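You operate a simulated robot arm through the tools that you are given. There is no shell and no other tool. Be economical: measure what you need, move in short steps, check, and stop when the job is done.

The job below is to be done with a simulated two-armed robot. You get a single attempt, and the scene is never put back.

Task
Take the pack out of the chassis rig and put it on the battery cart.
Fine: key off and SAFE showing, service plug then battery plug standing on the teal mat, before the battery drawer opens. Pack on the top of the cart; shut the drawer. Don't drop it; leave the other pack, plugs and the park lever. Set down upright: service plug, battery plug, drive pack. Where these are worked on the way, their far stop is far enough and under half their travel is too little: battery drawer.

The check looks at the end state, three seconds after you hand in, the way a careful person would. Anything else that was tipped, shoved, dropped, spilled or broken makes it a failure.

Robot
Two 7-joint arms with two-finger parallel grippers on one trunk, on a base that drives. Base frame: it is fixed to the floor where the robot stands at the start and does not move with it; the origin is under the middle of the robot, x ahead of it, y to its left, z up. Lengths are in mm, angles in degrees, forces in N, time in s.
The left shoulder is at the start at [50, 168, 1157], the right one opposite. With the tool pointing down near the work surface each hand reaches from about 100 to 320 mm from the robot's upright axis, wherever it stands, measured 20 degrees to its own side. Places, roughly: battery cart [600, 900, 800]; battery drawer [600, -800, 700]; chassis rig [1000, -800, 700]; display of the console [700, 0, 900]; ignition key [500, -200, 800]; park lever [600, 300, 900]; teal mat [500, -500, 800]. Payload 1.57 kg a hand.
The TCP of each hand is the grasp point between the finger pads, 30 mm short of the fingertips. In the tool frame z runs along the fingers and y along their closing line. Largest opening 80 mm; finger width 17, thickness 12; the body of the gripper, 40 by 82 mm, starts 80 mm behind the TCP.
Orientation is that of the tool frame in the base frame, as [roll, pitch, yaw] about the fixed x, y, z axes, in that order (R = Rz(yaw) Ry(pitch) Rx(roll)). With the fingers straight down and closing along the base's y, the tool's x points along the base's -x, its y along +y and its z along -z.

Tools
- The arms move only by the tool apply_moves. It takes "left_series", "right_series" or both (then of equal length, played together; a hand with none holds still); each is a list of rows, each a list of 7 numbers: the shift along the tool's x, y, z in mm, then the turn, a rotation vector about the tool's x, y, z in degrees, then the opening, from 0 (shut) to 1 (fully open). In form: [[dx, dy, dz, ax, ay, az, claw], ...]. A call has 1 to 12 rows; each row shifts and turns the commanded pose from where the row before left it, along the tool's axes as they then stand. Each row takes 0.2 s and may step no farther than 50 mm and 8.6 degrees from the row before; otherwise, or with a gripper value out of range, the whole call is refused. A pose out of reach is approached as far as the arm can. The call stops where the force on the tool passes 40 N (or 10 N more than at its start, if that is more) or the arm is blocked; 0.2 s more then pass. The fingers move at their own pace (about 45 mm/s each) and stop on an object; they squeeze with about 40 N. The grip force told is the motor's: it shows also when the fingers shut on nothing. Time passes only in rows, and 0.2 s behind the last, so rows that do not move let the fingers close. It gives the time, the measured TCP pose, the force on the tool (base axes), the opening and the grip force at its end, in the units of the frame above (readings bear some noise), with the torque about the TCP (base axes, N m) and any sound that the robot's microphone picked up, and new pictures: "pictures" is both (left out), scene, wrist or none (wrist: the cameras of the hands that moved).
- Cameras (640 x 400 px; columns grow to the right, rows downward): "scene" is now at [126.9, -16.6, 1365.6]; the picture's right is [-0.18, -0.98, 0.00], its down [-0.58, 0.10, -0.81] and it looks along [0.80, -0.14, -0.59] (base axes); focal length 214 px, centre (320, 200). "left" rides on the left gripper at [72, 7, -122] in its tool frame; the picture's right is [-0.09, 1.00, 0.00], its down [-0.84, -0.08, -0.54] and it looks along [-0.54, -0.05, 0.84] (tool axes); focal length 238 px, centre (320, 200). "right" rides on the right gripper at [72, -7, -122] in its tool frame; the picture's right is [0.09, 1.00, 0.00], its down [-0.84, 0.08, -0.54] and it looks along [-0.54, 0.05, 0.84] (tool axes); focal length 238 px, centre (320, 200). There is no depth. A picture from a camera that has moved, and an enlarged one, comes with that camera's place and axes in the base frame and with its lens.
- raise_lower(by): slides the trunk up (or, below 0, down) by that many mm; the arms and the scene camera ride with it, the base frame stays. It gives what a move gives, with no picture.
- steer(legs): drives the robot by 1 to 6 legs, each [ahead, left, turn to the left] in mm, mm and degrees, along the robot's own axes; the way and the turn of a leg run together, so that a leg with both is an arc; at most 1500 mm and 180 degrees a leg. The arms and the cameras ride along, it lands a little off, and it stops where it bumps. It gives what a move gives, and a new picture of the scene camera.
- head_to(pan, tilt): turns the head with the scene camera to pan (to the left, within 80 degrees either way) and tilt (down, from -29 to 69), counted from straight ahead of the robot. It gives what a move gives, and a new picture of the scene camera.
- zoom(camera, box): a new picture of the part [left, top, right, bottom] of that camera's present view, enlarged. No time passes.
- hand_in(): hands the job in; it is judged then, once.

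Work in short steps. Places have to be worked out from the pictures, the camera data and where the tool is seen: move nearer, look again, correct. Check each grasp and each placing, and mend what went wrong. You have 120 turns and 260 pictures in all, those below and enlarged ones among them. Open the grippers and draw the arms clear of the work before you hand the job in, unless the task says otherwise; then end with one line.

The tools are called as name(argument=value, ...) on one line, values as JSON. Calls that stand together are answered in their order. apply_moves: Moves the arms, as the interface text tells. Its arguments: {"type":"object","properties":{"left_series":{"type":"array"},"right_series":{"type":"array"},"pictures":{"type":"string","enum":["both","scene","wrist","none"]}},"required":[]} The other tools are called the same way: raise_lower (by) slides the trunk up or down; steer (legs) drives the base; head_to (pan, tilt) turns the head that bears the scene camera; zoom (camera, box) takes an enlarged picture of a part of a camera's view; hand_in () hands the job in.

At the start:

```text
t: 0.0
left_eef_pos: [348.4, -4.3, 1207.8]
left_tcp_rot: [-179.8, -0.1, -179.9]
left_force: [0.2, -0.5, -0.2]
left_torque: [-0.01, -0.02, -0.02]
left_gripper_width: 80.0
left_grasp_force: 0.1
right_eef_pos: [266.1, -391.9, 1180.1]
right_tcp_rot: [179.9, -0.1, -180.0]
right_force: [-0.5, 0.5, 0.7]
right_torque: [0.0, 0.02, 0.02]
right_gripper_width: 79.8
right_grasp_force: 0.0
trunk travel left (down, up): [-325.0, 118.0]
robot x, y, heading: [-2.4, -2.7, 0.1]
head pan, tilt: [-10.2, 36.1]
```

scene: 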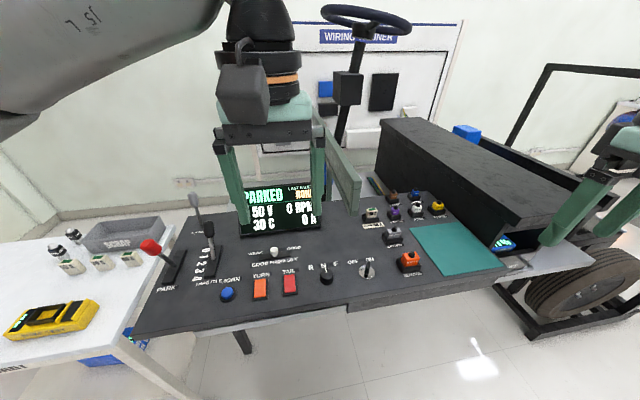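
right: 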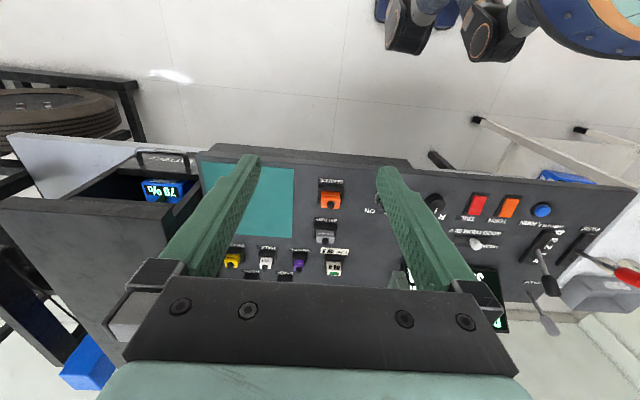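
left: 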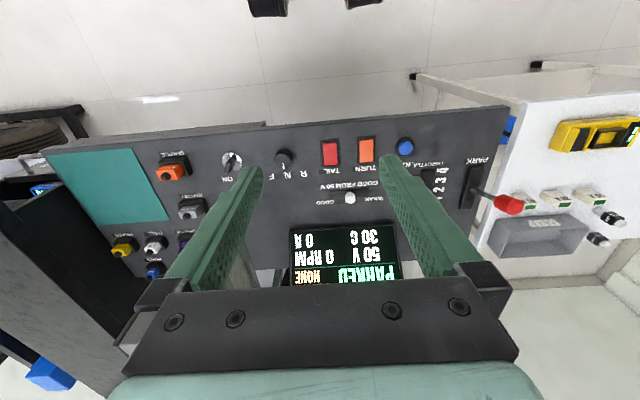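

The console shows the key, plugs, mat, and to the right the chassis rig. I'll zoom in to read labels.

zoom(camera="scene", box=[340, 170, 540, 295])

zoom(camera="right", box=[130, 140, 400, 309])

zoom(camera="left", box=[40, 130, 310, 299])

```text
3.20 times, centred on (440, 232) of scene
camera zoom: at [126.9, -16.6, 1365.6], right [-0.18, -0.98, 0.0], down [-0.58, 0.1, -0.81], along [0.8, -0.14, -0.59], focal length 686 px, centre (-64, 96)
```

zoom: 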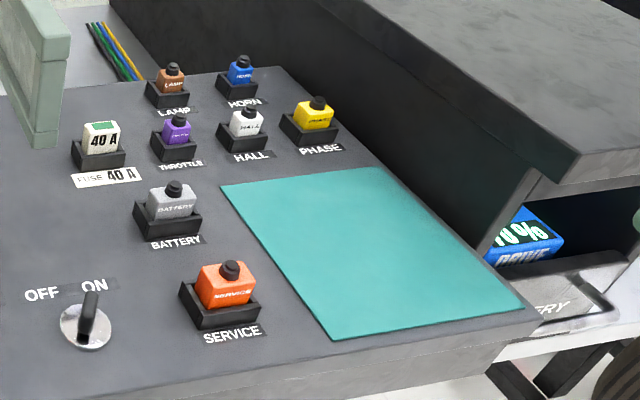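

```text
2.37 times, centred on (265, 224) of right
camera zoom: at [195.5, -396.7, 1301.1], right [-0.09, 1.0, 0.0], down [0.84, 0.08, 0.54], along [0.54, 0.05, -0.84], focal length 564 px, centre (450, 142)
```

zoom: 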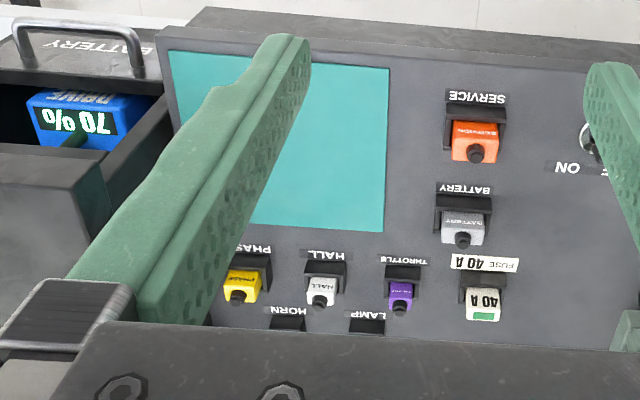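

```text
2.37 times, centred on (175, 214) of left
camera zoom: at [276.1, 1.7, 1330.3], right [0.09, 1.0, 0.0], down [0.84, -0.08, 0.54], along [0.54, -0.05, -0.84], focal length 564 px, centre (663, 166)
```

zoom: 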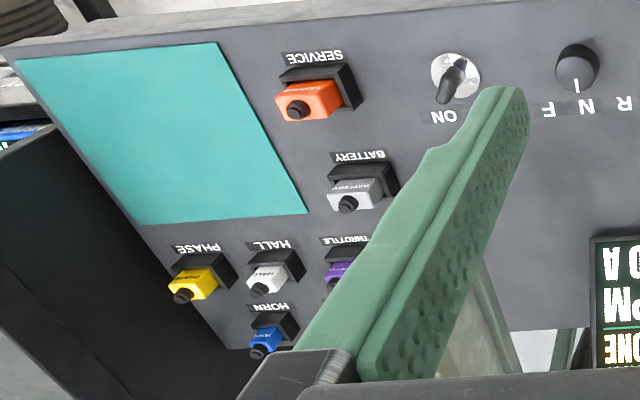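

I judge the key near (470,-210,850), the console's near edge at x≈390. The hands need the base closer, so I drive partway first.

steer(legs=[[120, -110, 0]])

head_to(pan=-10, tilt=60)

```text
t: 1.6
left_eef_pos: [470.3, -113.8, 1209.0]
left_tcp_rot: [179.9, 0.0, 179.9]
left_force: [0.5, 0.6, 0.7]
left_torque: [0.04, 0.01, 0.03]
left_gripper_width: 80.0
left_grasp_force: 0.0
right_eef_pos: [389.5, -500.6, 1178.9]
right_tcp_rot: [180.0, 0.1, 179.9]
right_force: [-0.4, 0.2, -0.9]
right_torque: [0.01, 0.0, -0.02]
right_gripper_width: 80.0
right_grasp_force: 0.0
trunk travel left (down, up): [-325.0, 118.0]
robot x, y, heading: [121.3, -108.1, -0.3]
head pan, tilt: [-10.2, 36.1]
camera scene: at [249.6, -125.8, 1365.5], right [-0.18, -0.98, 0.0], down [-0.58, 0.1, -0.81], along [0.79, -0.14, -0.59], focal length 214 px, centre (320, 200)
```

scene: 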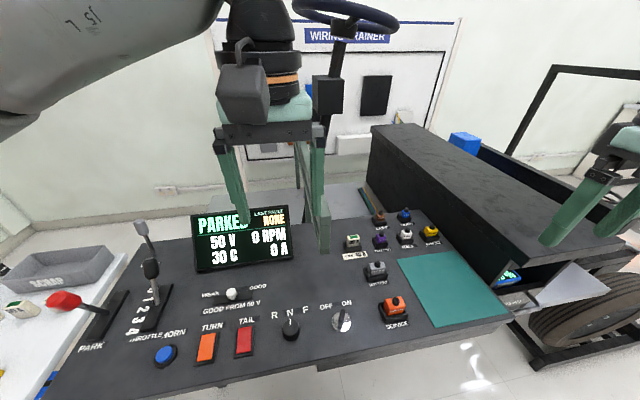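

```text
t: 2.5
left_eef_pos: [468.8, -113.3, 1208.2]
left_tcp_rot: [-179.9, 0.1, 179.9]
left_force: [0.1, -0.4, 0.0]
left_torque: [-0.02, 0.03, 0.01]
left_gripper_width: 80.1
left_grasp_force: 0.0
right_eef_pos: [388.8, -500.8, 1178.7]
right_tcp_rot: [179.9, 0.0, -180.0]
right_force: [0.3, -0.5, 0.4]
right_torque: [-0.01, -0.01, 0.0]
right_gripper_width: 79.7
right_grasp_force: 0.1
trunk travel left (down, up): [-325.0, 118.0]
robot x, y, heading: [123.5, -105.3, -0.3]
head pan, tilt: [-10.0, 60.0]
camera scene: at [228.7, -121.5, 1333.0], right [-0.17, -0.98, 0.0], down [-0.85, 0.15, -0.5], along [0.49, -0.09, -0.87], focal length 214 px, centre (320, 200)
```

scene: 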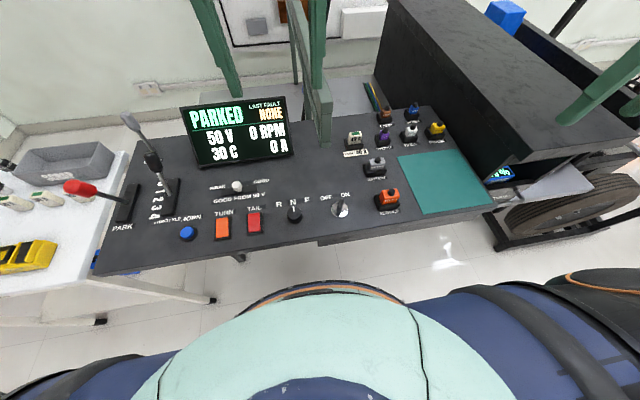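

Key estimated near (480,-222). I move the left hand aside and bring the right hand above the key, staying high.

apply_moves(right_series=[[0, 0, 0, 0, 0, 0, 1], [0, 0, 0, 0, 0, 0, 1], [0, 0, 0, 0, 0, 0, 1], [-15, 45, 10, 0, 0, 0, 1], [-15, 45, 10, 0, 0, 0, 1], [-15, 45, 20, 0, 0, 0, 1], [-15, 45, 20, 0, 0, 0, 1], [-15, 45, 20, 0, 0, 0, 1], [-16, 45, 20, 0, 0, 0, 1]], left_series=[[20, 40, 0, 0, 0, 0, 1], [20, 40, 0, 0, 0, 0, 1], [20, 40, 0, 0, 0, 0, 1], [20, 40, 0, 0, 0, 0, 1], [20, 40, 0, 0, 0, 0, 1], [20, 20, 0, 0, 0, 0, 1], [0, 0, 0, 0, 0, 0, 1], [0, 0, 0, 0, 0, 0, 1], [0, 0, 0, 0, 0, 0, 1]])

```text
refused: row 6 steps farther than a row can; nothing moved
```

Row step slightly over 50; reduce.

apply_moves(right_series=[[0, 0, 0, 0, 0, 0, 1], [0, 0, 0, 0, 0, 0, 1], [0, 0, 0, 0, 0, 0, 1], [-13, 40, 10, 0, 0, 0, 1], [-13, 40, 10, 0, 0, 0, 1], [-13, 40, 15, 0, 0, 0, 1], [-13, 40, 15, 0, 0, 0, 1], [-13, 40, 15, 0, 0, 0, 1], [-13, 40, 15, 0, 0, 0, 1], [-13, 38, 15, 0, 0, 0, 1]], left_series=[[20, 40, 0, 0, 0, 0, 1], [20, 40, 0, 0, 0, 0, 1], [20, 40, 0, 0, 0, 0, 1], [20, 40, 0, 0, 0, 0, 1], [20, 40, 0, 0, 0, 0, 1], [20, 20, 0, 0, 0, 0, 1], [0, 0, 0, 0, 0, 0, 1], [0, 0, 0, 0, 0, 0, 1], [0, 0, 0, 0, 0, 0, 1], [0, 0, 0, 0, 0, 0, 1]])

```text
t: 4.7
left_eef_pos: [351.9, 107.4, 1208.2]
left_tcp_rot: [-179.8, -0.1, 179.9]
left_force: [-0.1, -0.2, 1.4]
left_torque: [0.0, 0.04, -0.02]
left_gripper_width: 80.0
left_grasp_force: 0.0
right_eef_pos: [480.3, -220.5, 1085.3]
right_tcp_rot: [180.0, 0.0, 179.8]
right_force: [0.5, -0.6, 0.6]
right_torque: [0.03, 0.05, 0.01]
right_gripper_width: 79.9
right_grasp_force: 0.0
trunk travel left (down, up): [-325.0, 118.0]
robot x, y, heading: [118.6, -106.4, -0.3]
head pan, tilt: [-10.0, 60.0]
camera scene: at [230.0, -121.3, 1332.8], right [-0.17, -0.98, 0.0], down [-0.85, 0.15, -0.5], along [0.49, -0.09, -0.87], focal length 214 px, centre (320, 200)
camera right: at [409.0, -225.0, 1206.1], right [-0.09, 1.0, 0.0], down [0.84, 0.07, 0.54], along [0.54, 0.05, -0.84], focal length 238 px, centre (320, 200)
camera left: at [280.1, 113.8, 1330.8], right [0.09, 1.0, 0.0], down [0.84, -0.08, 0.54], along [0.54, -0.05, -0.84], focal length 238 px, centre (320, 200)
```

scene: 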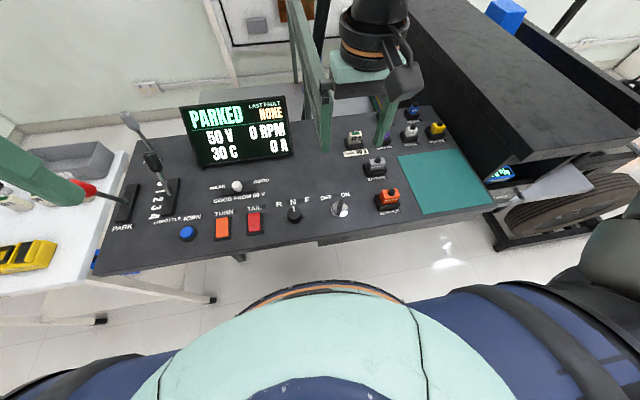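
right: 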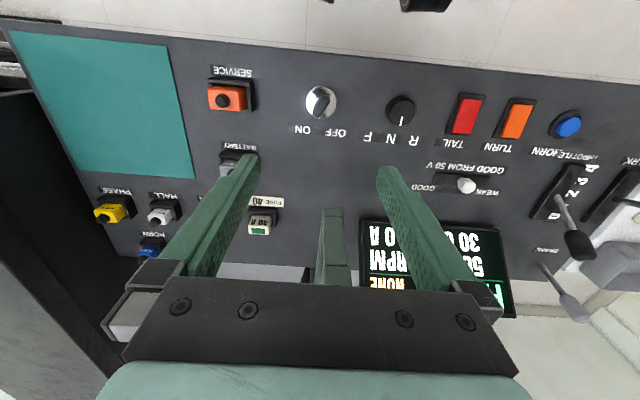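
left: 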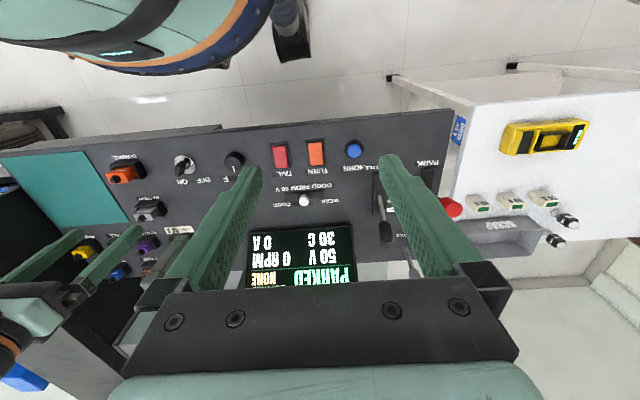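

The wrist view puts the key at about (473,-218,~840). Zooming for its shape and the post in between.

zoom(camera="right", box=[190, 50, 430, 200])

zoom(camera="scene", box=[270, 50, 470, 225])

```text
2.67 times, centred on (310, 125) of right
camera zoom: at [409.0, -225.0, 1206.1], right [-0.09, 1.0, 0.0], down [0.84, 0.07, 0.54], along [0.54, 0.05, -0.84], focal length 636 px, centre (347, 400)
```

zoom: 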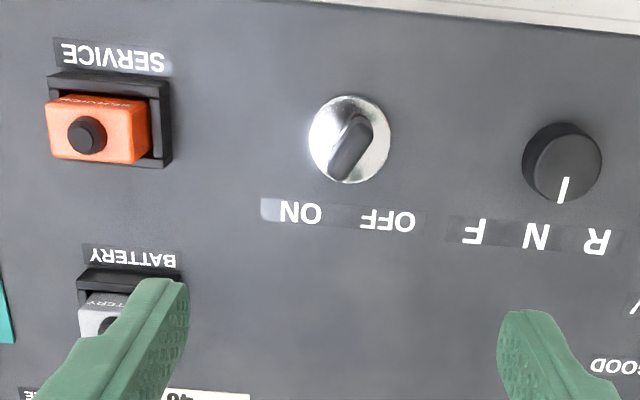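

```text
2.29 times, centred on (370, 138) of scene
camera zoom: at [230.0, -121.3, 1332.8], right [-0.17, -0.98, 0.0], down [-0.85, 0.15, -0.5], along [0.49, -0.09, -0.87], focal length 490 px, centre (206, 343)
```

zoom: 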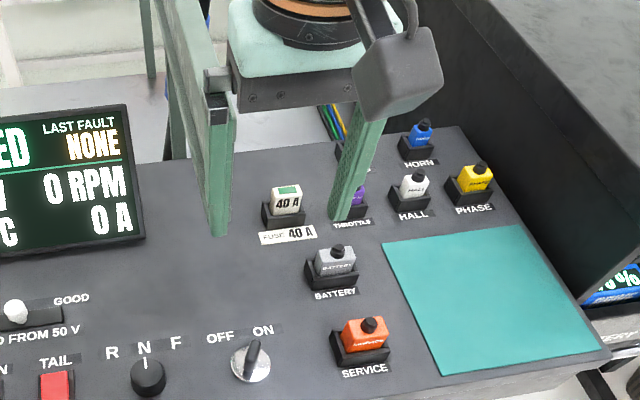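

The lever points to ON, ~30° to the right of ahead, on an axis near (479,-217). I turn the right hand 30° to align with it, narrow to half and descend to check.

apply_moves(right_series=[[0, 3, 39, 0, 0, 7.5, 0.5], [0, 0, 39, 0, 0, 7.5, 0.5], [0, 0, 39, 0, 0, 7.5, 0.5], [0, 0, 30, 0, 0, 7.5, 0.5], [0, 0, 0, 0, 0, 0, 0.5]])

zoom(camera="right", box=[200, 50, 440, 200])

```text
t: 5.9
left_eef_pos: [350.3, 107.6, 1209.4]
left_tcp_rot: [-179.9, 0.0, -179.9]
left_force: [-0.9, 0.9, 0.3]
left_torque: [-0.01, 0.0, -0.05]
left_gripper_width: 80.1
left_grasp_force: 0.0
right_eef_pos: [477.6, -228.1, 941.5]
right_tcp_rot: [179.9, 0.0, 150.0]
right_force: [-0.3, 1.0, -0.4]
right_torque: [0.01, 0.0, 0.0]
right_gripper_width: 40.1
right_grasp_force: 0.1
right hand out of reach, approached as far as the arm can: row 4
trunk travel left (down, up): [-325.0, 118.0]
robot x, y, heading: [119.2, -110.1, -0.0]
head pan, tilt: [-10.0, 60.0]
camera scene: at [228.7, -121.4, 1333.0], right [-0.17, -0.98, 0.0], down [-0.85, 0.15, -0.5], along [0.49, -0.09, -0.87], focal length 214 px, centre (320, 200)
camera right: at [412.8, -196.4, 1063.0], right [0.42, 0.91, 0.0], down [0.76, -0.35, 0.54], along [0.49, -0.23, -0.84], focal length 238 px, centre (320, 200)
```

scene: 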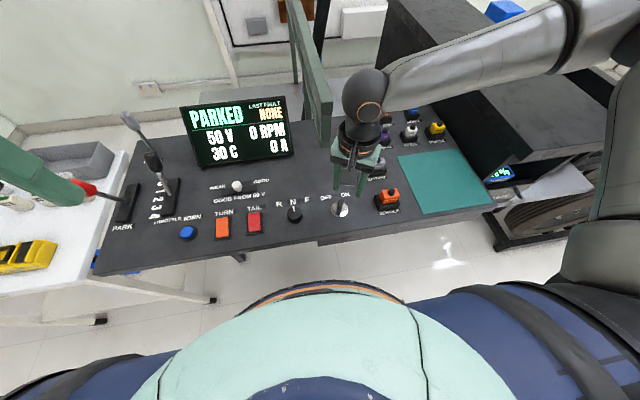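
right: 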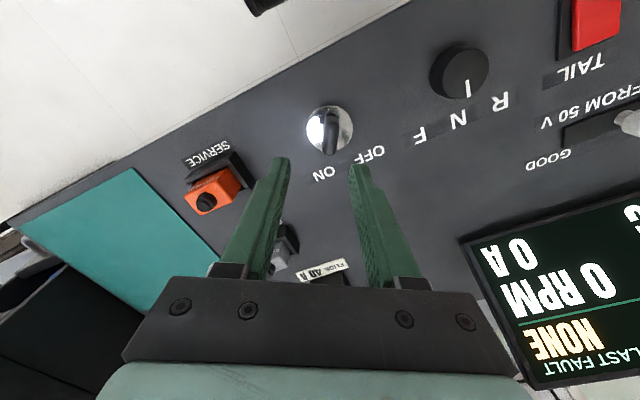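

```text
2.67 times, centred on (320, 125) of right
camera zoom: at [412.8, -196.4, 1063.0], right [0.42, 0.91, 0.0], down [0.76, -0.35, 0.54], along [0.49, -0.23, -0.84], focal length 636 px, centre (320, 400)
```

zoom: 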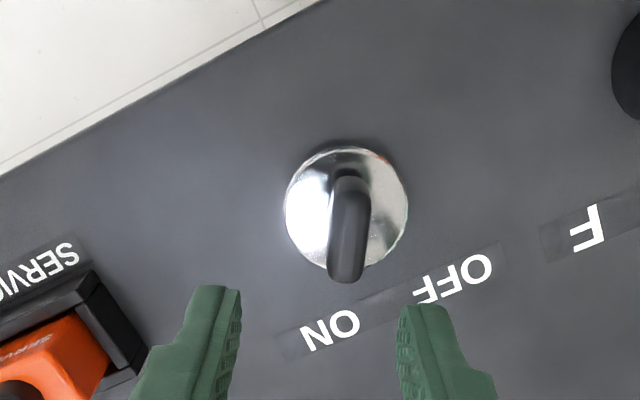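

Key axis confirmed at (479,-217); the arm runs out of reach, so I raise it a little, drive 70 mm closer and look at poses again.

apply_moves(right_series=[[0, 0, -30, 0, 0, 0, 0.5]], pictures="none")

steer(legs=[[75, 0, 0]])

```text
t: 6.3
left_eef_pos: [350.0, 107.3, 1208.8]
left_tcp_rot: [180.0, 0.1, 180.0]
left_force: [-0.7, 0.2, -0.2]
left_torque: [0.04, -0.02, 0.02]
left_gripper_width: 80.0
left_grasp_force: 0.1
right_eef_pos: [476.9, -230.5, 972.1]
right_tcp_rot: [-179.9, 0.1, 149.9]
right_force: [0.4, -0.5, 0.1]
right_torque: [-0.02, -0.03, 0.02]
right_gripper_width: 39.9
right_grasp_force: 0.1
trunk travel left (down, up): [-325.0, 118.0]
robot x, y, heading: [120.4, -107.5, 0.0]
head pan, tilt: [-10.0, 60.0]
```

```text
t: 7.3
left_eef_pos: [415.3, 107.6, 1208.5]
left_tcp_rot: [-179.8, 0.1, 179.9]
left_force: [-0.4, -0.4, 0.7]
left_torque: [0.0, 0.0, -0.02]
left_gripper_width: 79.9
left_grasp_force: 0.0
right_eef_pos: [536.2, -230.0, 971.4]
right_tcp_rot: [-179.5, -0.4, 150.5]
right_force: [0.2, 0.2, -0.4]
right_torque: [-0.01, 0.0, 0.04]
right_gripper_width: 40.0
right_grasp_force: 0.0
trunk travel left (down, up): [-325.0, 118.0]
robot x, y, heading: [186.6, -106.9, -0.2]
head pan, tilt: [-10.0, 60.0]
stopped in leg 1: the force on the tool passed its limit at 66 N (the readings are from after the stop); the commanded pose is now the measured one
camera scene: at [292.3, -121.6, 1333.0], right [-0.18, -0.98, 0.0], down [-0.85, 0.15, -0.5], along [0.49, -0.09, -0.87], focal length 214 px, centre (320, 200)
```

scene: 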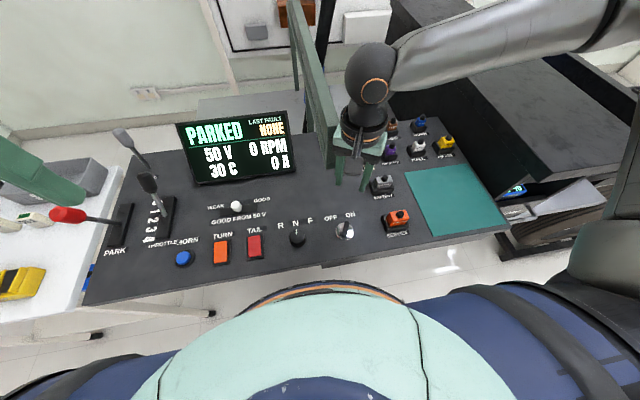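

Something stopped the drive with force on the right tool. I look before moving anything.

head_to(pan=-15, tilt=30)

zoom(camera="right", box=[0, 0, 640, 400])

```text
t: 8.3
left_eef_pos: [414.3, 107.3, 1208.0]
left_tcp_rot: [-179.9, 0.0, 179.9]
left_force: [0.0, 0.1, -0.3]
left_torque: [0.0, -0.04, -0.03]
left_gripper_width: 80.1
left_grasp_force: 0.1
right_eef_pos: [535.1, -230.7, 972.8]
right_tcp_rot: [-179.4, -0.5, 150.5]
right_force: [1.2, 0.4, -0.6]
right_torque: [-0.02, -0.03, 0.0]
right_gripper_width: 39.9
right_grasp_force: 0.0
trunk travel left (down, up): [-325.0, 118.0]
robot x, y, heading: [186.1, -111.4, -0.1]
head pan, tilt: [-15.0, 30.0]
camera scene: at [314.2, -133.6, 1375.0], right [-0.26, -0.97, 0.0], down [-0.48, 0.13, -0.87], along [0.84, -0.23, -0.5], focal length 214 px, centre (320, 200)
```

scene: 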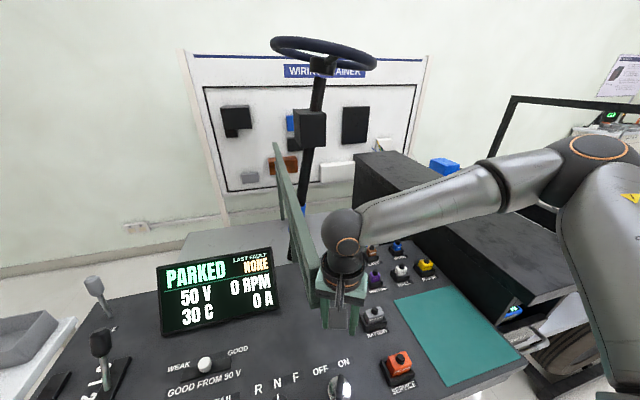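

```text
1.00 times, centred on (320, 200) of right (not enlarged: the box is as wide or as high as the picture)
camera zoom: at [471.4, -198.8, 1094.2], right [0.41, 0.91, -0.01], down [0.77, -0.34, 0.53], along [0.48, -0.23, -0.85], focal length 238 px, centre (320, 200)
```

zoom: 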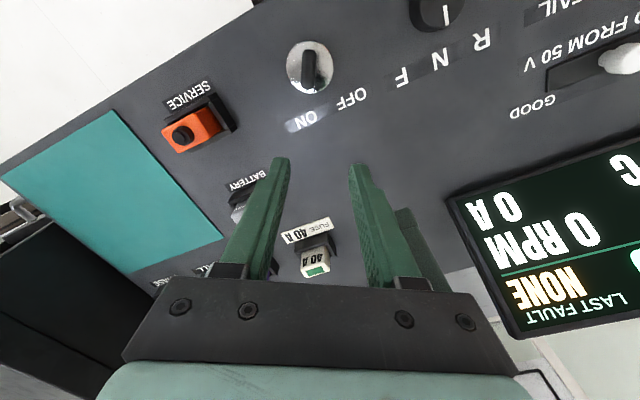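

zoom(camera="scene", box=[240, 130, 400, 340])

```text
1.90 times, centred on (320, 235) of scene
camera zoom: at [314.2, -133.6, 1375.0], right [-0.26, -0.97, 0.0], down [-0.48, 0.13, -0.87], along [0.84, -0.23, -0.5], focal length 408 px, centre (320, 133)
```

zoom: 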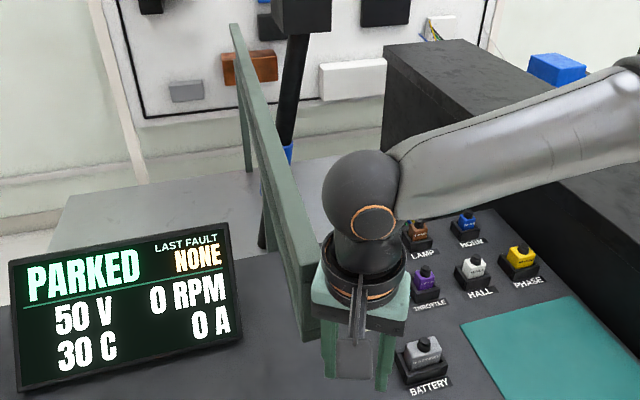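

The bump was against the end of a green overhead beam near (565,-195,~1030); nothing seems displaced. I retreat to the key axis and descend there.

apply_moves(right_series=[[28, -8, 0, 0, 0, 0, 0.5], [28, -8, 0, 0, 0, 0, 0.5], [0, 0, 40, 0, 0, 0, 0.5], [0, 0, 30, 0, 0, 0, 0.5], [0, 0, 0, 0, 0, 0, 0.5]], pictures="wrist")

head_to(pan=-10, tilt=50)

```text
t: 9.5
left_eef_pos: [414.0, 106.8, 1209.1]
left_tcp_rot: [-179.9, -0.2, 179.9]
left_force: [0.5, 0.0, 0.1]
left_torque: [0.02, -0.02, 0.0]
left_gripper_width: 80.2
left_grasp_force: 0.0
right_eef_pos: [478.1, -234.9, 909.4]
right_tcp_rot: [-179.5, -0.5, 150.5]
right_force: [0.2, 0.6, 0.0]
right_torque: [-0.02, 0.0, 0.02]
right_gripper_width: 39.8
right_grasp_force: 0.0
right hand out of reach, approached as far as the arm can: row 3, 4
trunk travel left (down, up): [-325.0, 118.0]
robot x, y, heading: [187.5, -111.4, -0.3]
head pan, tilt: [-15.0, 30.0]
camera right: at [414.1, -203.3, 1032.6], right [0.41, 0.91, -0.01], down [0.77, -0.34, 0.53], along [0.48, -0.23, -0.85], focal length 238 px, centre (320, 200)
```

right: 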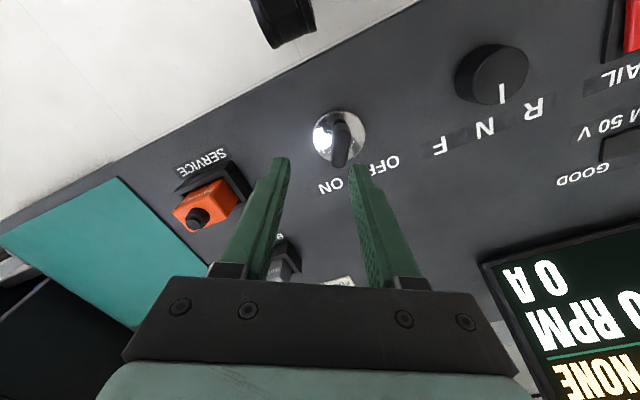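

```text
t: 10.3
left_eef_pos: [415.5, 107.5, 1209.3]
left_tcp_rot: [-179.9, -0.1, 179.9]
left_force: [-0.4, -0.4, -0.1]
left_torque: [0.01, -0.02, 0.05]
left_gripper_width: 80.0
left_grasp_force: 0.0
right_eef_pos: [478.3, -234.5, 909.4]
right_tcp_rot: [-179.6, -0.5, 150.4]
right_force: [0.0, 0.0, 0.2]
right_torque: [-0.05, 0.0, -0.01]
right_gripper_width: 40.0
right_grasp_force: 0.0
trunk travel left (down, up): [-325.0, 118.0]
robot x, y, heading: [189.1, -109.4, -0.3]
head pan, tilt: [-10.0, 50.0]
camera scene: at [302.7, -123.6, 1345.6], right [-0.18, -0.98, 0.0], down [-0.75, 0.14, -0.64], along [0.63, -0.11, -0.77], focal length 214 px, centre (320, 200)
```

scene: 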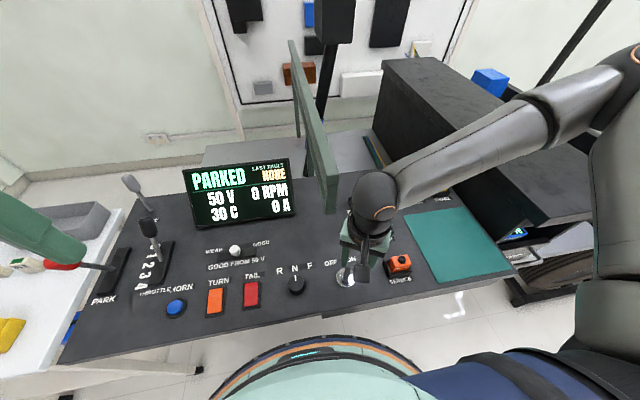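

Arm reach ends at z≈909 here; I raise the hand 80 and lower the trunk 100 to gain reach.

apply_moves(right_series=[[0, 0, -40, 0, 0, 0, 0.5], [0, 0, -40, 0, 0, 0, 0.5]], pictures="none")

raise_lower(by=-100)

```text
t: 10.9
left_eef_pos: [413.1, 108.7, 1209.1]
left_tcp_rot: [-179.8, 0.1, 179.9]
left_force: [0.1, 0.1, -0.8]
left_torque: [0.01, -0.01, -0.04]
left_gripper_width: 79.9
left_grasp_force: 0.0
right_eef_pos: [477.3, -234.0, 987.6]
right_tcp_rot: [-179.5, -0.6, 150.5]
right_force: [-0.8, 0.0, 0.0]
right_torque: [0.03, -0.05, 0.0]
right_gripper_width: 40.0
right_grasp_force: 0.1
trunk travel left (down, up): [-325.0, 118.0]
robot x, y, heading: [187.3, -108.6, -0.4]
head pan, tilt: [-10.0, 50.0]
```

```text
t: 12.3
left_eef_pos: [414.5, 108.5, 1108.6]
left_tcp_rot: [-180.0, 0.0, 179.9]
left_force: [0.0, -0.2, 0.0]
left_torque: [0.01, -0.04, 0.01]
left_gripper_width: 79.9
left_grasp_force: 0.0
right_eef_pos: [478.5, -233.6, 888.9]
right_tcp_rot: [-179.6, -0.3, 150.5]
right_force: [-0.6, -1.5, 21.1]
right_torque: [0.22, -0.36, 0.02]
right_gripper_width: 38.6
right_grasp_force: 0.1
trunk travel left (down, up): [-225.0, 218.0]
robot x, y, heading: [187.3, -111.6, -0.4]
head pan, tilt: [-10.0, 50.0]
```

Force 21 N: a finger has touched the lever top (z≈859). Lift, then shift to centre over it, and look.

apply_moves(right_series=[[0, 0, -30, 0, 0, 0, 0.5], [7, 15, 0, 0, 0, 0, 0.5], [0, 0, 0, 0, 0, 0, 0.5]])

zoom(camera="right", box=[200, 50, 440, 200])

```text
t: 13.1
left_eef_pos: [415.7, 107.3, 1109.0]
left_tcp_rot: [-179.9, -0.1, 179.9]
left_force: [-0.6, 0.8, 0.2]
left_torque: [0.03, 0.01, -0.02]
left_gripper_width: 80.2
left_grasp_force: 0.1
right_eef_pos: [479.3, -218.0, 917.5]
right_tcp_rot: [-179.4, -0.6, 150.5]
right_force: [0.3, -0.1, 0.1]
right_torque: [-0.01, -0.03, 0.03]
right_gripper_width: 39.8
right_grasp_force: 0.1
trunk travel left (down, up): [-225.0, 218.0]
robot x, y, heading: [182.8, -106.0, -0.2]
head pan, tilt: [-10.0, 50.0]
camera scene: at [302.6, -123.6, 1245.5], right [-0.18, -0.98, 0.0], down [-0.75, 0.14, -0.64], along [0.63, -0.11, -0.77], focal length 214 px, centre (320, 200)
camera right: at [416.4, -185.8, 1039.6], right [0.41, 0.91, -0.01], down [0.77, -0.34, 0.53], along [0.48, -0.23, -0.85], focal length 238 px, centre (320, 200)
```

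scene: 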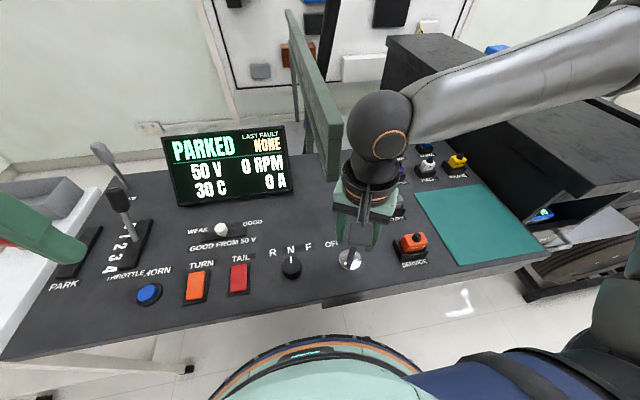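
right: 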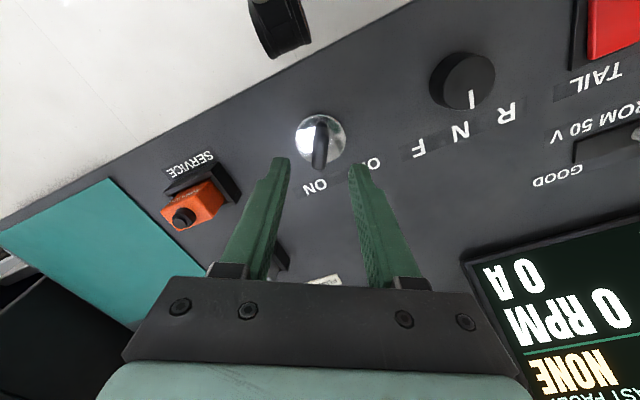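

```text
2.67 times, centred on (320, 125) of right
camera zoom: at [416.4, -185.8, 1039.6], right [0.41, 0.91, -0.01], down [0.77, -0.34, 0.53], along [0.48, -0.23, -0.85], focal length 636 px, centre (320, 400)
```

zoom: 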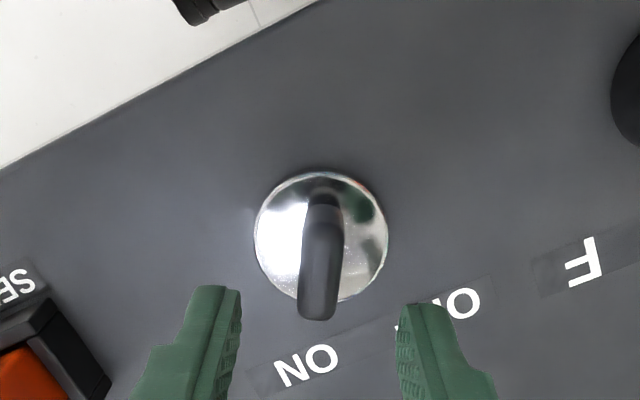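

Lever is centred between the fingers. Descend to TCP z≈868 and close.

apply_moves(right_series=[[0, 0, 25, 0, 0, 0, 0.5], [0, 0, 22, 0, 0, 0, 0.5], [0, 0, 0, 0, 0, 0, 0.5], [0, 0, 0, 0, 0, 0, 0], [0, 0, 0, 0, 0, 0, 0], [0, 0, 0, 0, 0, 0, 0]], pictures="wrist")

```text
t: 14.5
left_eef_pos: [413.8, 107.5, 1108.2]
left_tcp_rot: [180.0, 0.0, 179.9]
left_force: [0.1, -1.1, 0.5]
left_torque: [-0.03, -0.02, -0.01]
left_gripper_width: 80.0
left_grasp_force: 0.1
right_eef_pos: [481.2, -217.6, 868.9]
right_tcp_rot: [-179.4, -0.5, 150.5]
right_force: [-2.1, -4.1, -2.8]
right_torque: [0.17, -0.46, -0.02]
right_gripper_width: 13.2
right_grasp_force: 25.6
trunk travel left (down, up): [-225.0, 218.0]
robot x, y, heading: [182.5, -110.9, -0.0]
head pan, tilt: [-10.0, 50.0]
camera right: at [416.2, -186.2, 990.6], right [0.41, 0.91, -0.01], down [0.77, -0.34, 0.53], along [0.48, -0.23, -0.85], focal length 238 px, centre (320, 200)
```

right: 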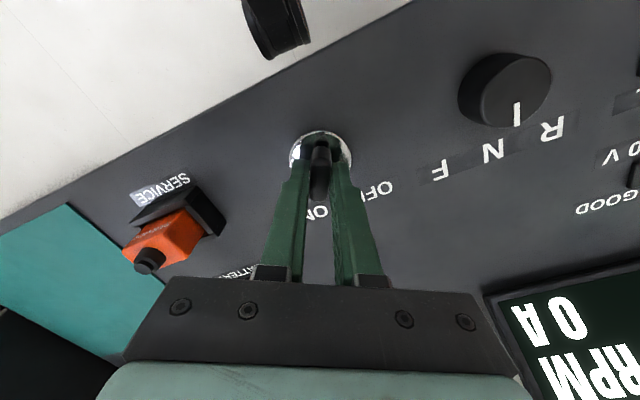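

Gripped the lever (13 mm). Turn counter-clockwise in steps of 7.5° towards OFF.

apply_moves(right_series=[[0, 0, 0, 0, 0, -7.5, 0], [0, 0, 0, 0, 0, -7.5, 0], [0, 0, 0, 0, 0, -7.5, 0], [0, 0, 0, 0, 0, -7.5, 0], [0, 0, 0, 0, 0, -7.5, 0], [0, 0, 0, 0, 0, -7.5, 0], [0, 0, 0, 0, 0, -7.5, 0], [0, 0, 0, 0, 0, -7.5, 0]])

```text
t: 16.3
left_eef_pos: [414.7, 108.2, 1107.5]
left_tcp_rot: [-179.8, -0.2, 179.9]
left_force: [-0.4, 0.0, -0.3]
left_torque: [0.0, 0.0, 0.03]
left_gripper_width: 80.2
left_grasp_force: 0.1
right_eef_pos: [479.8, -219.0, 870.2]
right_tcp_rot: [179.8, -1.0, -149.5]
right_force: [-1.6, 5.1, -19.9]
right_torque: [-0.27, -0.14, -0.4]
right_gripper_width: 12.8
right_grasp_force: 30.2
trunk travel left (down, up): [-225.0, 218.0]
robot x, y, heading: [185.2, -107.4, -0.3]
head pan, tilt: [-10.0, 50.0]
camera scene: at [303.3, -123.4, 1245.4], right [-0.18, -0.98, 0.0], down [-0.75, 0.14, -0.64], along [0.63, -0.11, -0.77], focal length 214 px, centre (320, 200)
camera right: at [423.8, -258.4, 992.2], right [-0.59, 0.81, 0.0], down [0.69, 0.49, 0.53], along [0.43, 0.31, -0.85], focal length 238 px, centre (320, 200)
```

scene: 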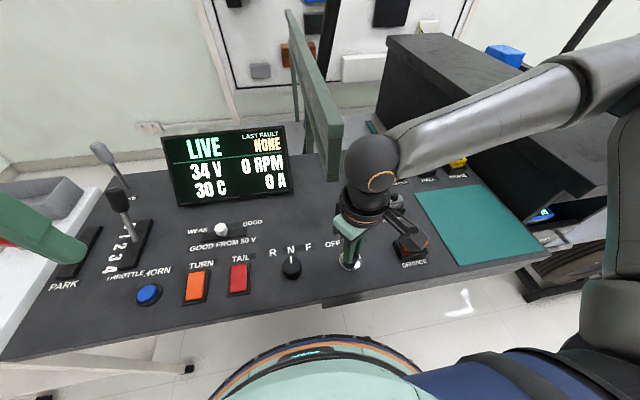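
right: 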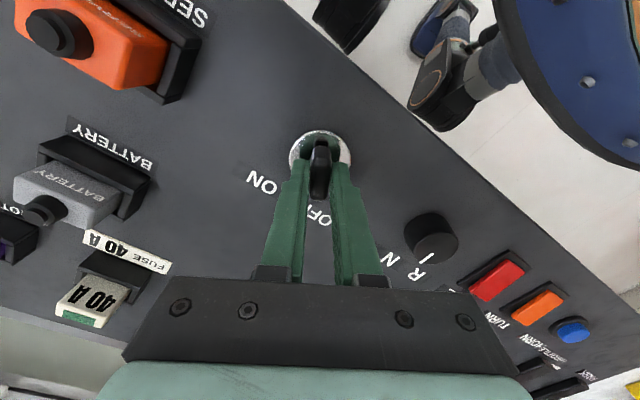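

The display reads LIVE with voltage decaying: the key is off. Release, lift, square the hand, and wait for SAFE.

apply_moves(right_series=[[0, 0, 0, 0, 0, 0, 0.5], [0, 0, 0, 0, 0, 0, 0.5], [0, 0, -30, 0, 0, 0, 0.5], [0, 0, -40, 0, 0, 0, 0.5], [0, 0, -20, 0, 0, 7.5, 0.5], [0, 0, 0, 0, 0, 7.5, 0.5], [0, 0, 0, 0, 0, 7.5, 0.5], [0, 0, 0, 0, 0, 7.5, 0.5], [0, 0, 0, 0, 0, 0, 0.5], [0, 0, 0, 0, 0, 0, 0.5]])

zoom(camera="right", box=[120, 30, 440, 230])

```text
t: 18.5
left_eef_pos: [414.1, 107.3, 1108.4]
left_tcp_rot: [-179.9, -0.1, 179.8]
left_force: [0.7, 0.1, 0.5]
left_torque: [0.0, -0.04, -0.04]
left_gripper_width: 79.8
left_grasp_force: 0.0
right_eef_pos: [481.6, -219.2, 959.8]
right_tcp_rot: [-179.7, -0.7, -179.6]
right_force: [-0.3, 0.1, 0.6]
right_torque: [0.03, 0.01, 0.01]
right_gripper_width: 40.2
right_grasp_force: 0.0
trunk travel left (down, up): [-225.0, 218.0]
robot x, y, heading: [186.8, -111.0, -0.1]
head pan, tilt: [-10.0, 50.0]
camera scene: at [302.7, -123.6, 1245.5], right [-0.18, -0.98, 0.0], down [-0.75, 0.14, -0.64], along [0.63, -0.11, -0.77], focal length 214 px, centre (320, 200)
camera right: at [411.8, -223.8, 1081.7], right [-0.1, 0.99, 0.0], down [0.84, 0.09, 0.53], along [0.53, 0.05, -0.85], focal length 238 px, centre (320, 200)
```

scene: 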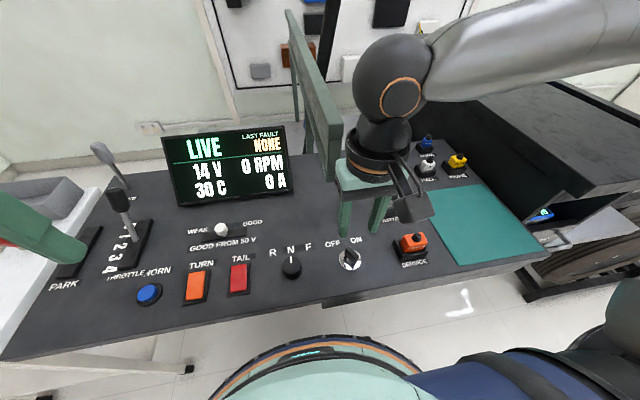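
right: 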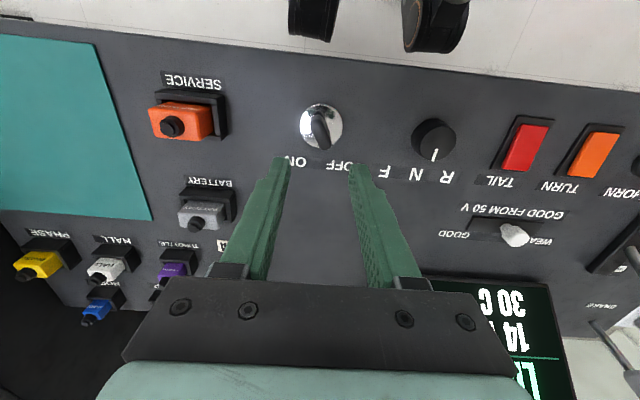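

```text
2.00 times, centred on (280, 130) of right
camera zoom: at [411.8, -223.8, 1081.7], right [-0.1, 0.99, 0.0], down [0.84, 0.09, 0.53], along [0.53, 0.05, -0.85], focal length 477 px, centre (400, 340)
```

zoom: 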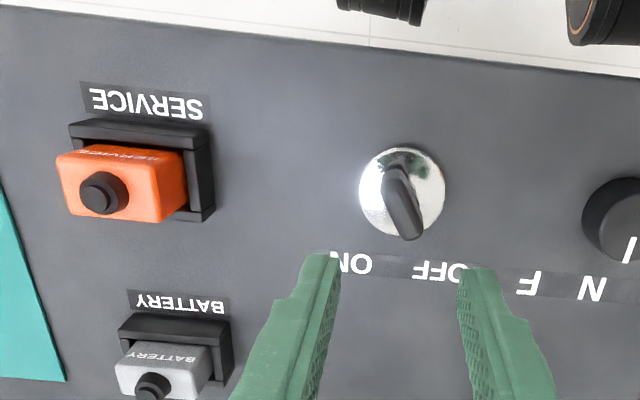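

SAFE is coming (14 V, falling). The service plug is near (480,-344), knob top z≈878; I drive the base 120 right, which carries the hand above it.

steer(legs=[[0, -122, 0]])

zoom(camera="right", box=[160, 30, 480, 230])

```text
t: 20.2
left_eef_pos: [413.9, -18.3, 1108.6]
left_tcp_rot: [-180.0, 0.0, 179.8]
left_force: [0.6, 0.6, 0.2]
left_torque: [0.05, -0.01, 0.03]
left_gripper_width: 79.8
left_grasp_force: 0.0
right_eef_pos: [480.1, -342.8, 958.8]
right_tcp_rot: [-179.8, -0.7, -179.6]
right_force: [-0.5, -0.7, 0.4]
right_torque: [0.02, -0.02, -0.02]
right_gripper_width: 39.9
right_grasp_force: 0.0
trunk travel left (down, up): [-225.0, 218.0]
robot x, y, heading: [184.8, -230.6, -0.2]
head pan, tilt: [-10.0, 50.0]
camera scene: at [302.1, -247.7, 1245.5], right [-0.18, -0.98, 0.0], down [-0.75, 0.14, -0.64], along [0.63, -0.11, -0.77], focal length 214 px, centre (320, 200)
```

scene: 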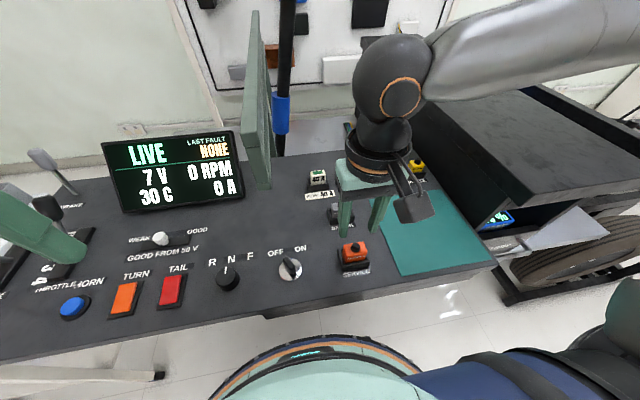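

```text
2.00 times, centred on (320, 130) of right
camera zoom: at [411.0, -348.2, 1081.7], right [-0.1, 1.0, 0.0], down [0.84, 0.09, 0.53], along [0.53, 0.05, -0.85], focal length 477 px, centre (320, 340)
```

zoom: 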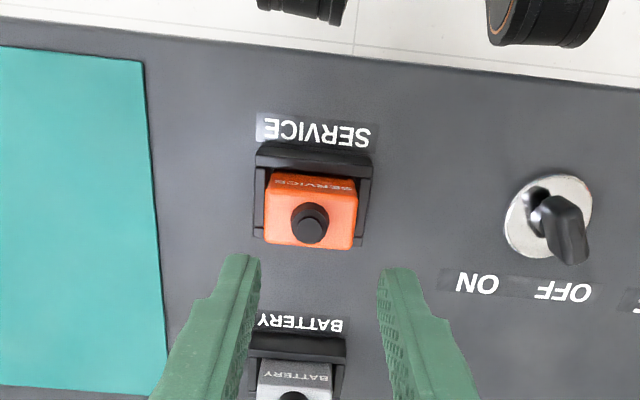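

Voltage 7 V still dropping. Plug centre at about (477,-346); descend over it with the fingers at 64 mm, to z≈905, and look.

apply_moves(right_series=[[3, -3, 0, 0, 0, 0, 0.85], [0, 0, 25, 0, 0, 0, 0.85], [0, 0, 27, 0, 0, 0, 0.85], [0, 0, 0, 0, 0, 0, 0.85]])

zoom(camera="right", box=[200, 50, 440, 200])

zoom(camera="scene", box=[280, 150, 440, 300])

```text
t: 21.2
left_eef_pos: [414.3, -16.9, 1107.8]
left_tcp_rot: [-179.9, -0.1, 179.7]
left_force: [0.2, -0.6, -0.7]
left_torque: [-0.01, 0.02, -0.01]
left_gripper_width: 80.2
left_grasp_force: 0.0
right_eef_pos: [475.7, -345.8, 907.7]
right_tcp_rot: [-179.6, -0.7, -179.7]
right_force: [-0.5, -0.6, -0.6]
right_torque: [0.0, -0.03, 0.02]
right_gripper_width: 68.2
right_grasp_force: 0.0
trunk travel left (down, up): [-225.0, 218.0]
robot x, y, heading: [185.6, -230.1, -0.5]
head pan, tilt: [-10.0, 50.0]
camera scene: at [302.1, -247.4, 1245.6], right [-0.18, -0.98, 0.0], down [-0.75, 0.14, -0.64], along [0.63, -0.12, -0.77], focal length 214 px, centre (320, 200)
camera right: at [405.4, -350.5, 1029.6], right [-0.1, 1.0, 0.0], down [0.84, 0.08, 0.53], along [0.53, 0.05, -0.85], focal length 238 px, centre (320, 200)
```

scene: 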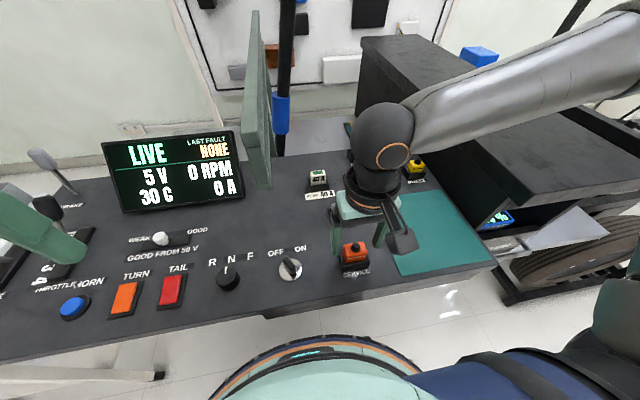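
right: 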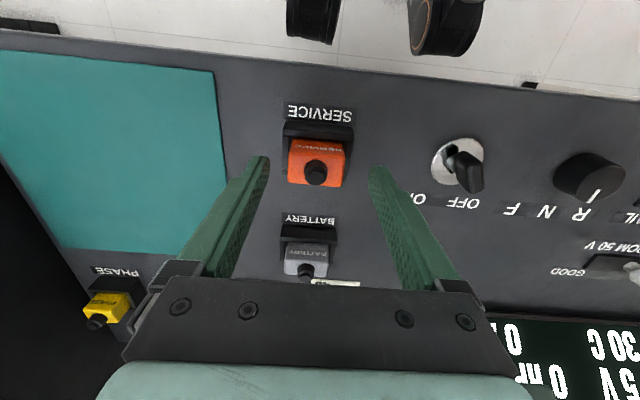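

```text
2.67 times, centred on (320, 125) of right
camera zoom: at [405.4, -350.5, 1029.6], right [-0.1, 1.0, 0.0], down [0.84, 0.08, 0.53], along [0.53, 0.05, -0.85], focal length 636 px, centre (320, 400)
```

zoom: 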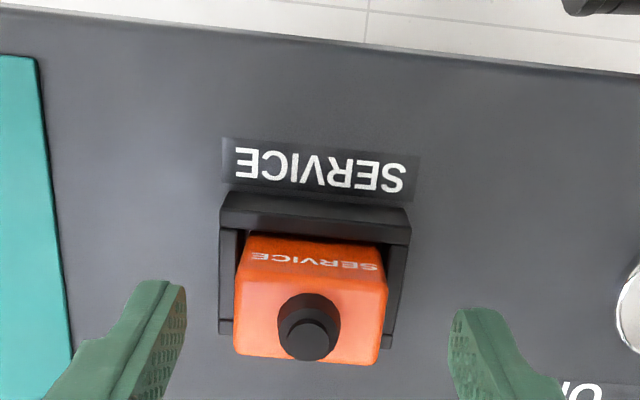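

```text
2.67 times, centred on (360, 225) of scene
camera zoom: at [302.1, -247.4, 1245.6], right [-0.18, -0.98, 0.0], down [-0.75, 0.14, -0.64], along [0.63, -0.12, -0.77], focal length 572 px, centre (213, 133)
```

zoom: 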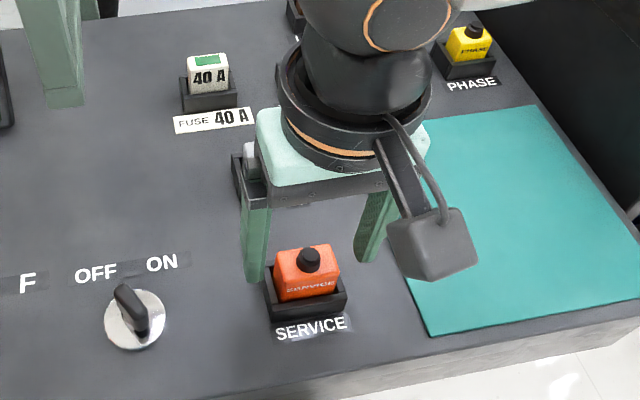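

The fingers straddle the plug; I need ~3.5 mm more in -y and +x. Wait for SAFE isn't needed to approach, but I'll only pull after it shows; descend 31 and hold open.

apply_moves(right_series=[[-3.5, -3.5, 0, 0, 0, 0, 0.85], [0, 0, 16, 0, 0, 0, 0.85], [0, 0, 15, 0, 0, 0, 0.85], [0, 0, 0, 0, 0, 0, 0.85], [0, 0, 0, 0, 0, 0, 0.85], [0, 0, 0, 0, 0, 0, 0.85], [0, 0, 0, 0, 0, 0, 0.85], [0, 0, 0, 0, 0, 0, 0.85], [0, 0, 0, 0, 0, 0, 0.85]])

zoom(camera="scene", box=[280, 190, 440, 300])

```text
t: 23.2
left_eef_pos: [414.2, -17.5, 1108.6]
left_tcp_rot: [-179.9, -0.1, 179.8]
left_force: [0.4, 0.3, -0.8]
left_torque: [-0.01, 0.01, -0.01]
left_gripper_width: 80.3
left_grasp_force: 0.0
right_eef_pos: [480.6, -349.0, 875.4]
right_tcp_rot: [-179.8, -0.7, -179.7]
right_force: [0.0, -0.3, 0.1]
right_torque: [0.04, 0.03, 0.0]
right_gripper_width: 67.9
right_grasp_force: 0.1
trunk travel left (down, up): [-225.0, 218.0]
robot x, y, heading: [182.1, -229.8, -0.3]
head pan, tilt: [-10.0, 50.0]
camera scene: at [302.1, -247.5, 1245.5], right [-0.18, -0.98, 0.0], down [-0.75, 0.14, -0.64], along [0.63, -0.12, -0.77], focal length 214 px, centre (320, 200)
camera right: at [410.5, -353.7, 999.0], right [-0.1, 1.0, 0.0], down [0.84, 0.09, 0.53], along [0.53, 0.05, -0.85], focal length 238 px, centre (320, 200)
```

scene: 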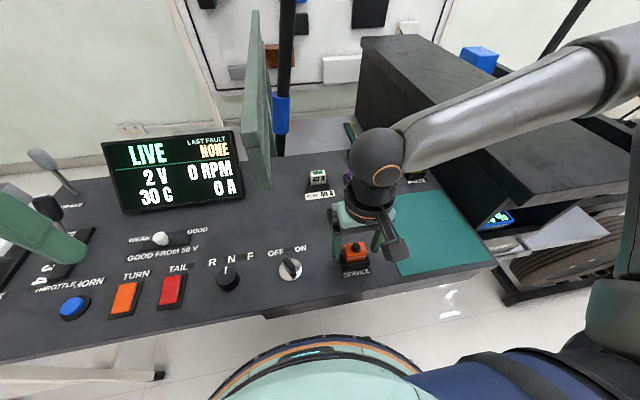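
right: 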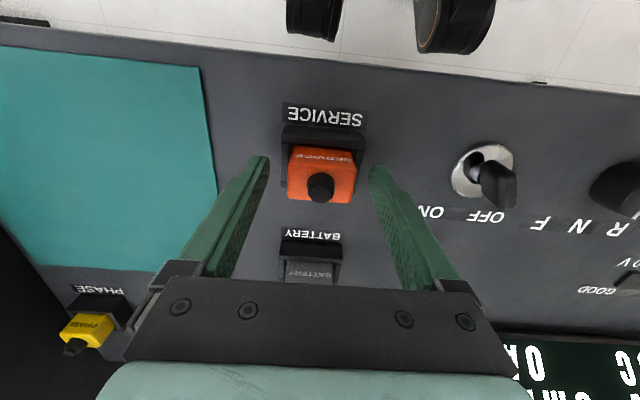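

```text
3.64 times, centred on (360, 245) of scene
camera zoom: at [302.1, -247.5, 1245.5], right [-0.18, -0.98, 0.0], down [-0.75, 0.14, -0.64], along [0.63, -0.12, -0.77], focal length 780 px, centre (174, 36)
```

zoom: 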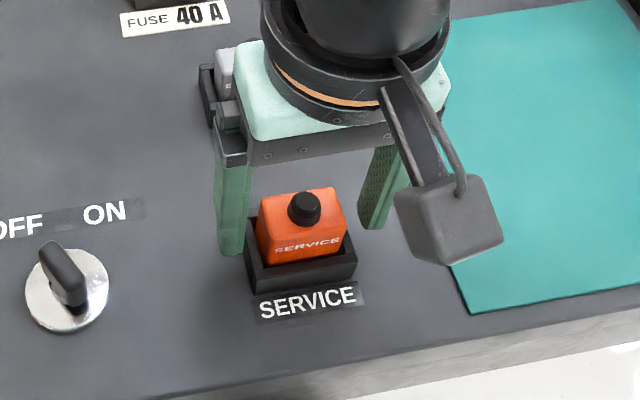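

Aligned: plug centre (478,-349) between the fingers. 2 V left; wait a little more for SAFE.

apply_moves(right_series=[[0, 0, 0, 0, 0, 0, 0.85], [0, 0, 0, 0, 0, 0, 0.85], [0, 0, 0, 0, 0, 0, 0.85], [0, 0, 0, 0, 0, 0, 0.85], [0, 0, 0, 0, 0, 0, 0.85], [0, 0, 0, 0, 0, 0, 0.85], [0, 0, 0, 0, 0, 0, 0.85], [0, 0, 0, 0, 0, 0, 0.85], [0, 0, 0, 0, 0, 0, 0.85], [0, 0, 0, 0, 0, 0, 0.85], [0, 0, 0, 0, 0, 0, 0.85], [0, 0, 0, 0, 0, 0, 0.85]], pictures="scene")

```text
t: 25.8
left_eef_pos: [415.0, -16.5, 1109.4]
left_tcp_rot: [180.0, -0.1, 179.8]
left_force: [0.4, -0.2, -0.4]
left_torque: [0.01, 0.01, 0.04]
left_gripper_width: 79.8
left_grasp_force: 0.0
right_eef_pos: [480.7, -349.0, 876.3]
right_tcp_rot: [-179.6, -0.7, -179.7]
right_force: [1.1, 0.2, 0.4]
right_torque: [-0.07, -0.03, -0.01]
right_gripper_width: 68.2
right_grasp_force: 0.0
trunk travel left (down, up): [-225.0, 218.0]
robot x, y, heading: [187.1, -233.5, -0.5]
head pan, tilt: [-10.0, 50.0]
camera scene: at [302.1, -247.5, 1245.5], right [-0.18, -0.98, 0.0], down [-0.75, 0.14, -0.64], along [0.63, -0.12, -0.77], focal length 214 px, centre (320, 200)
```

scene: 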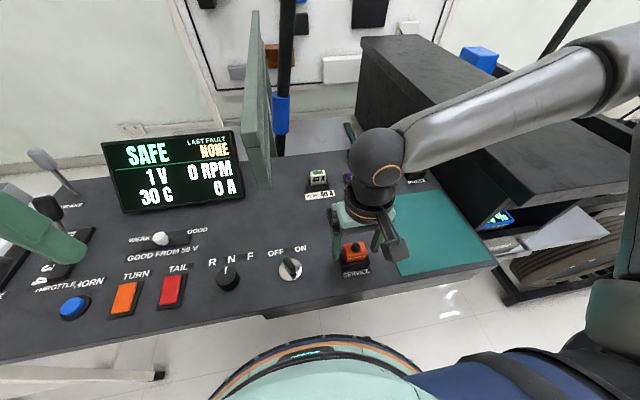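

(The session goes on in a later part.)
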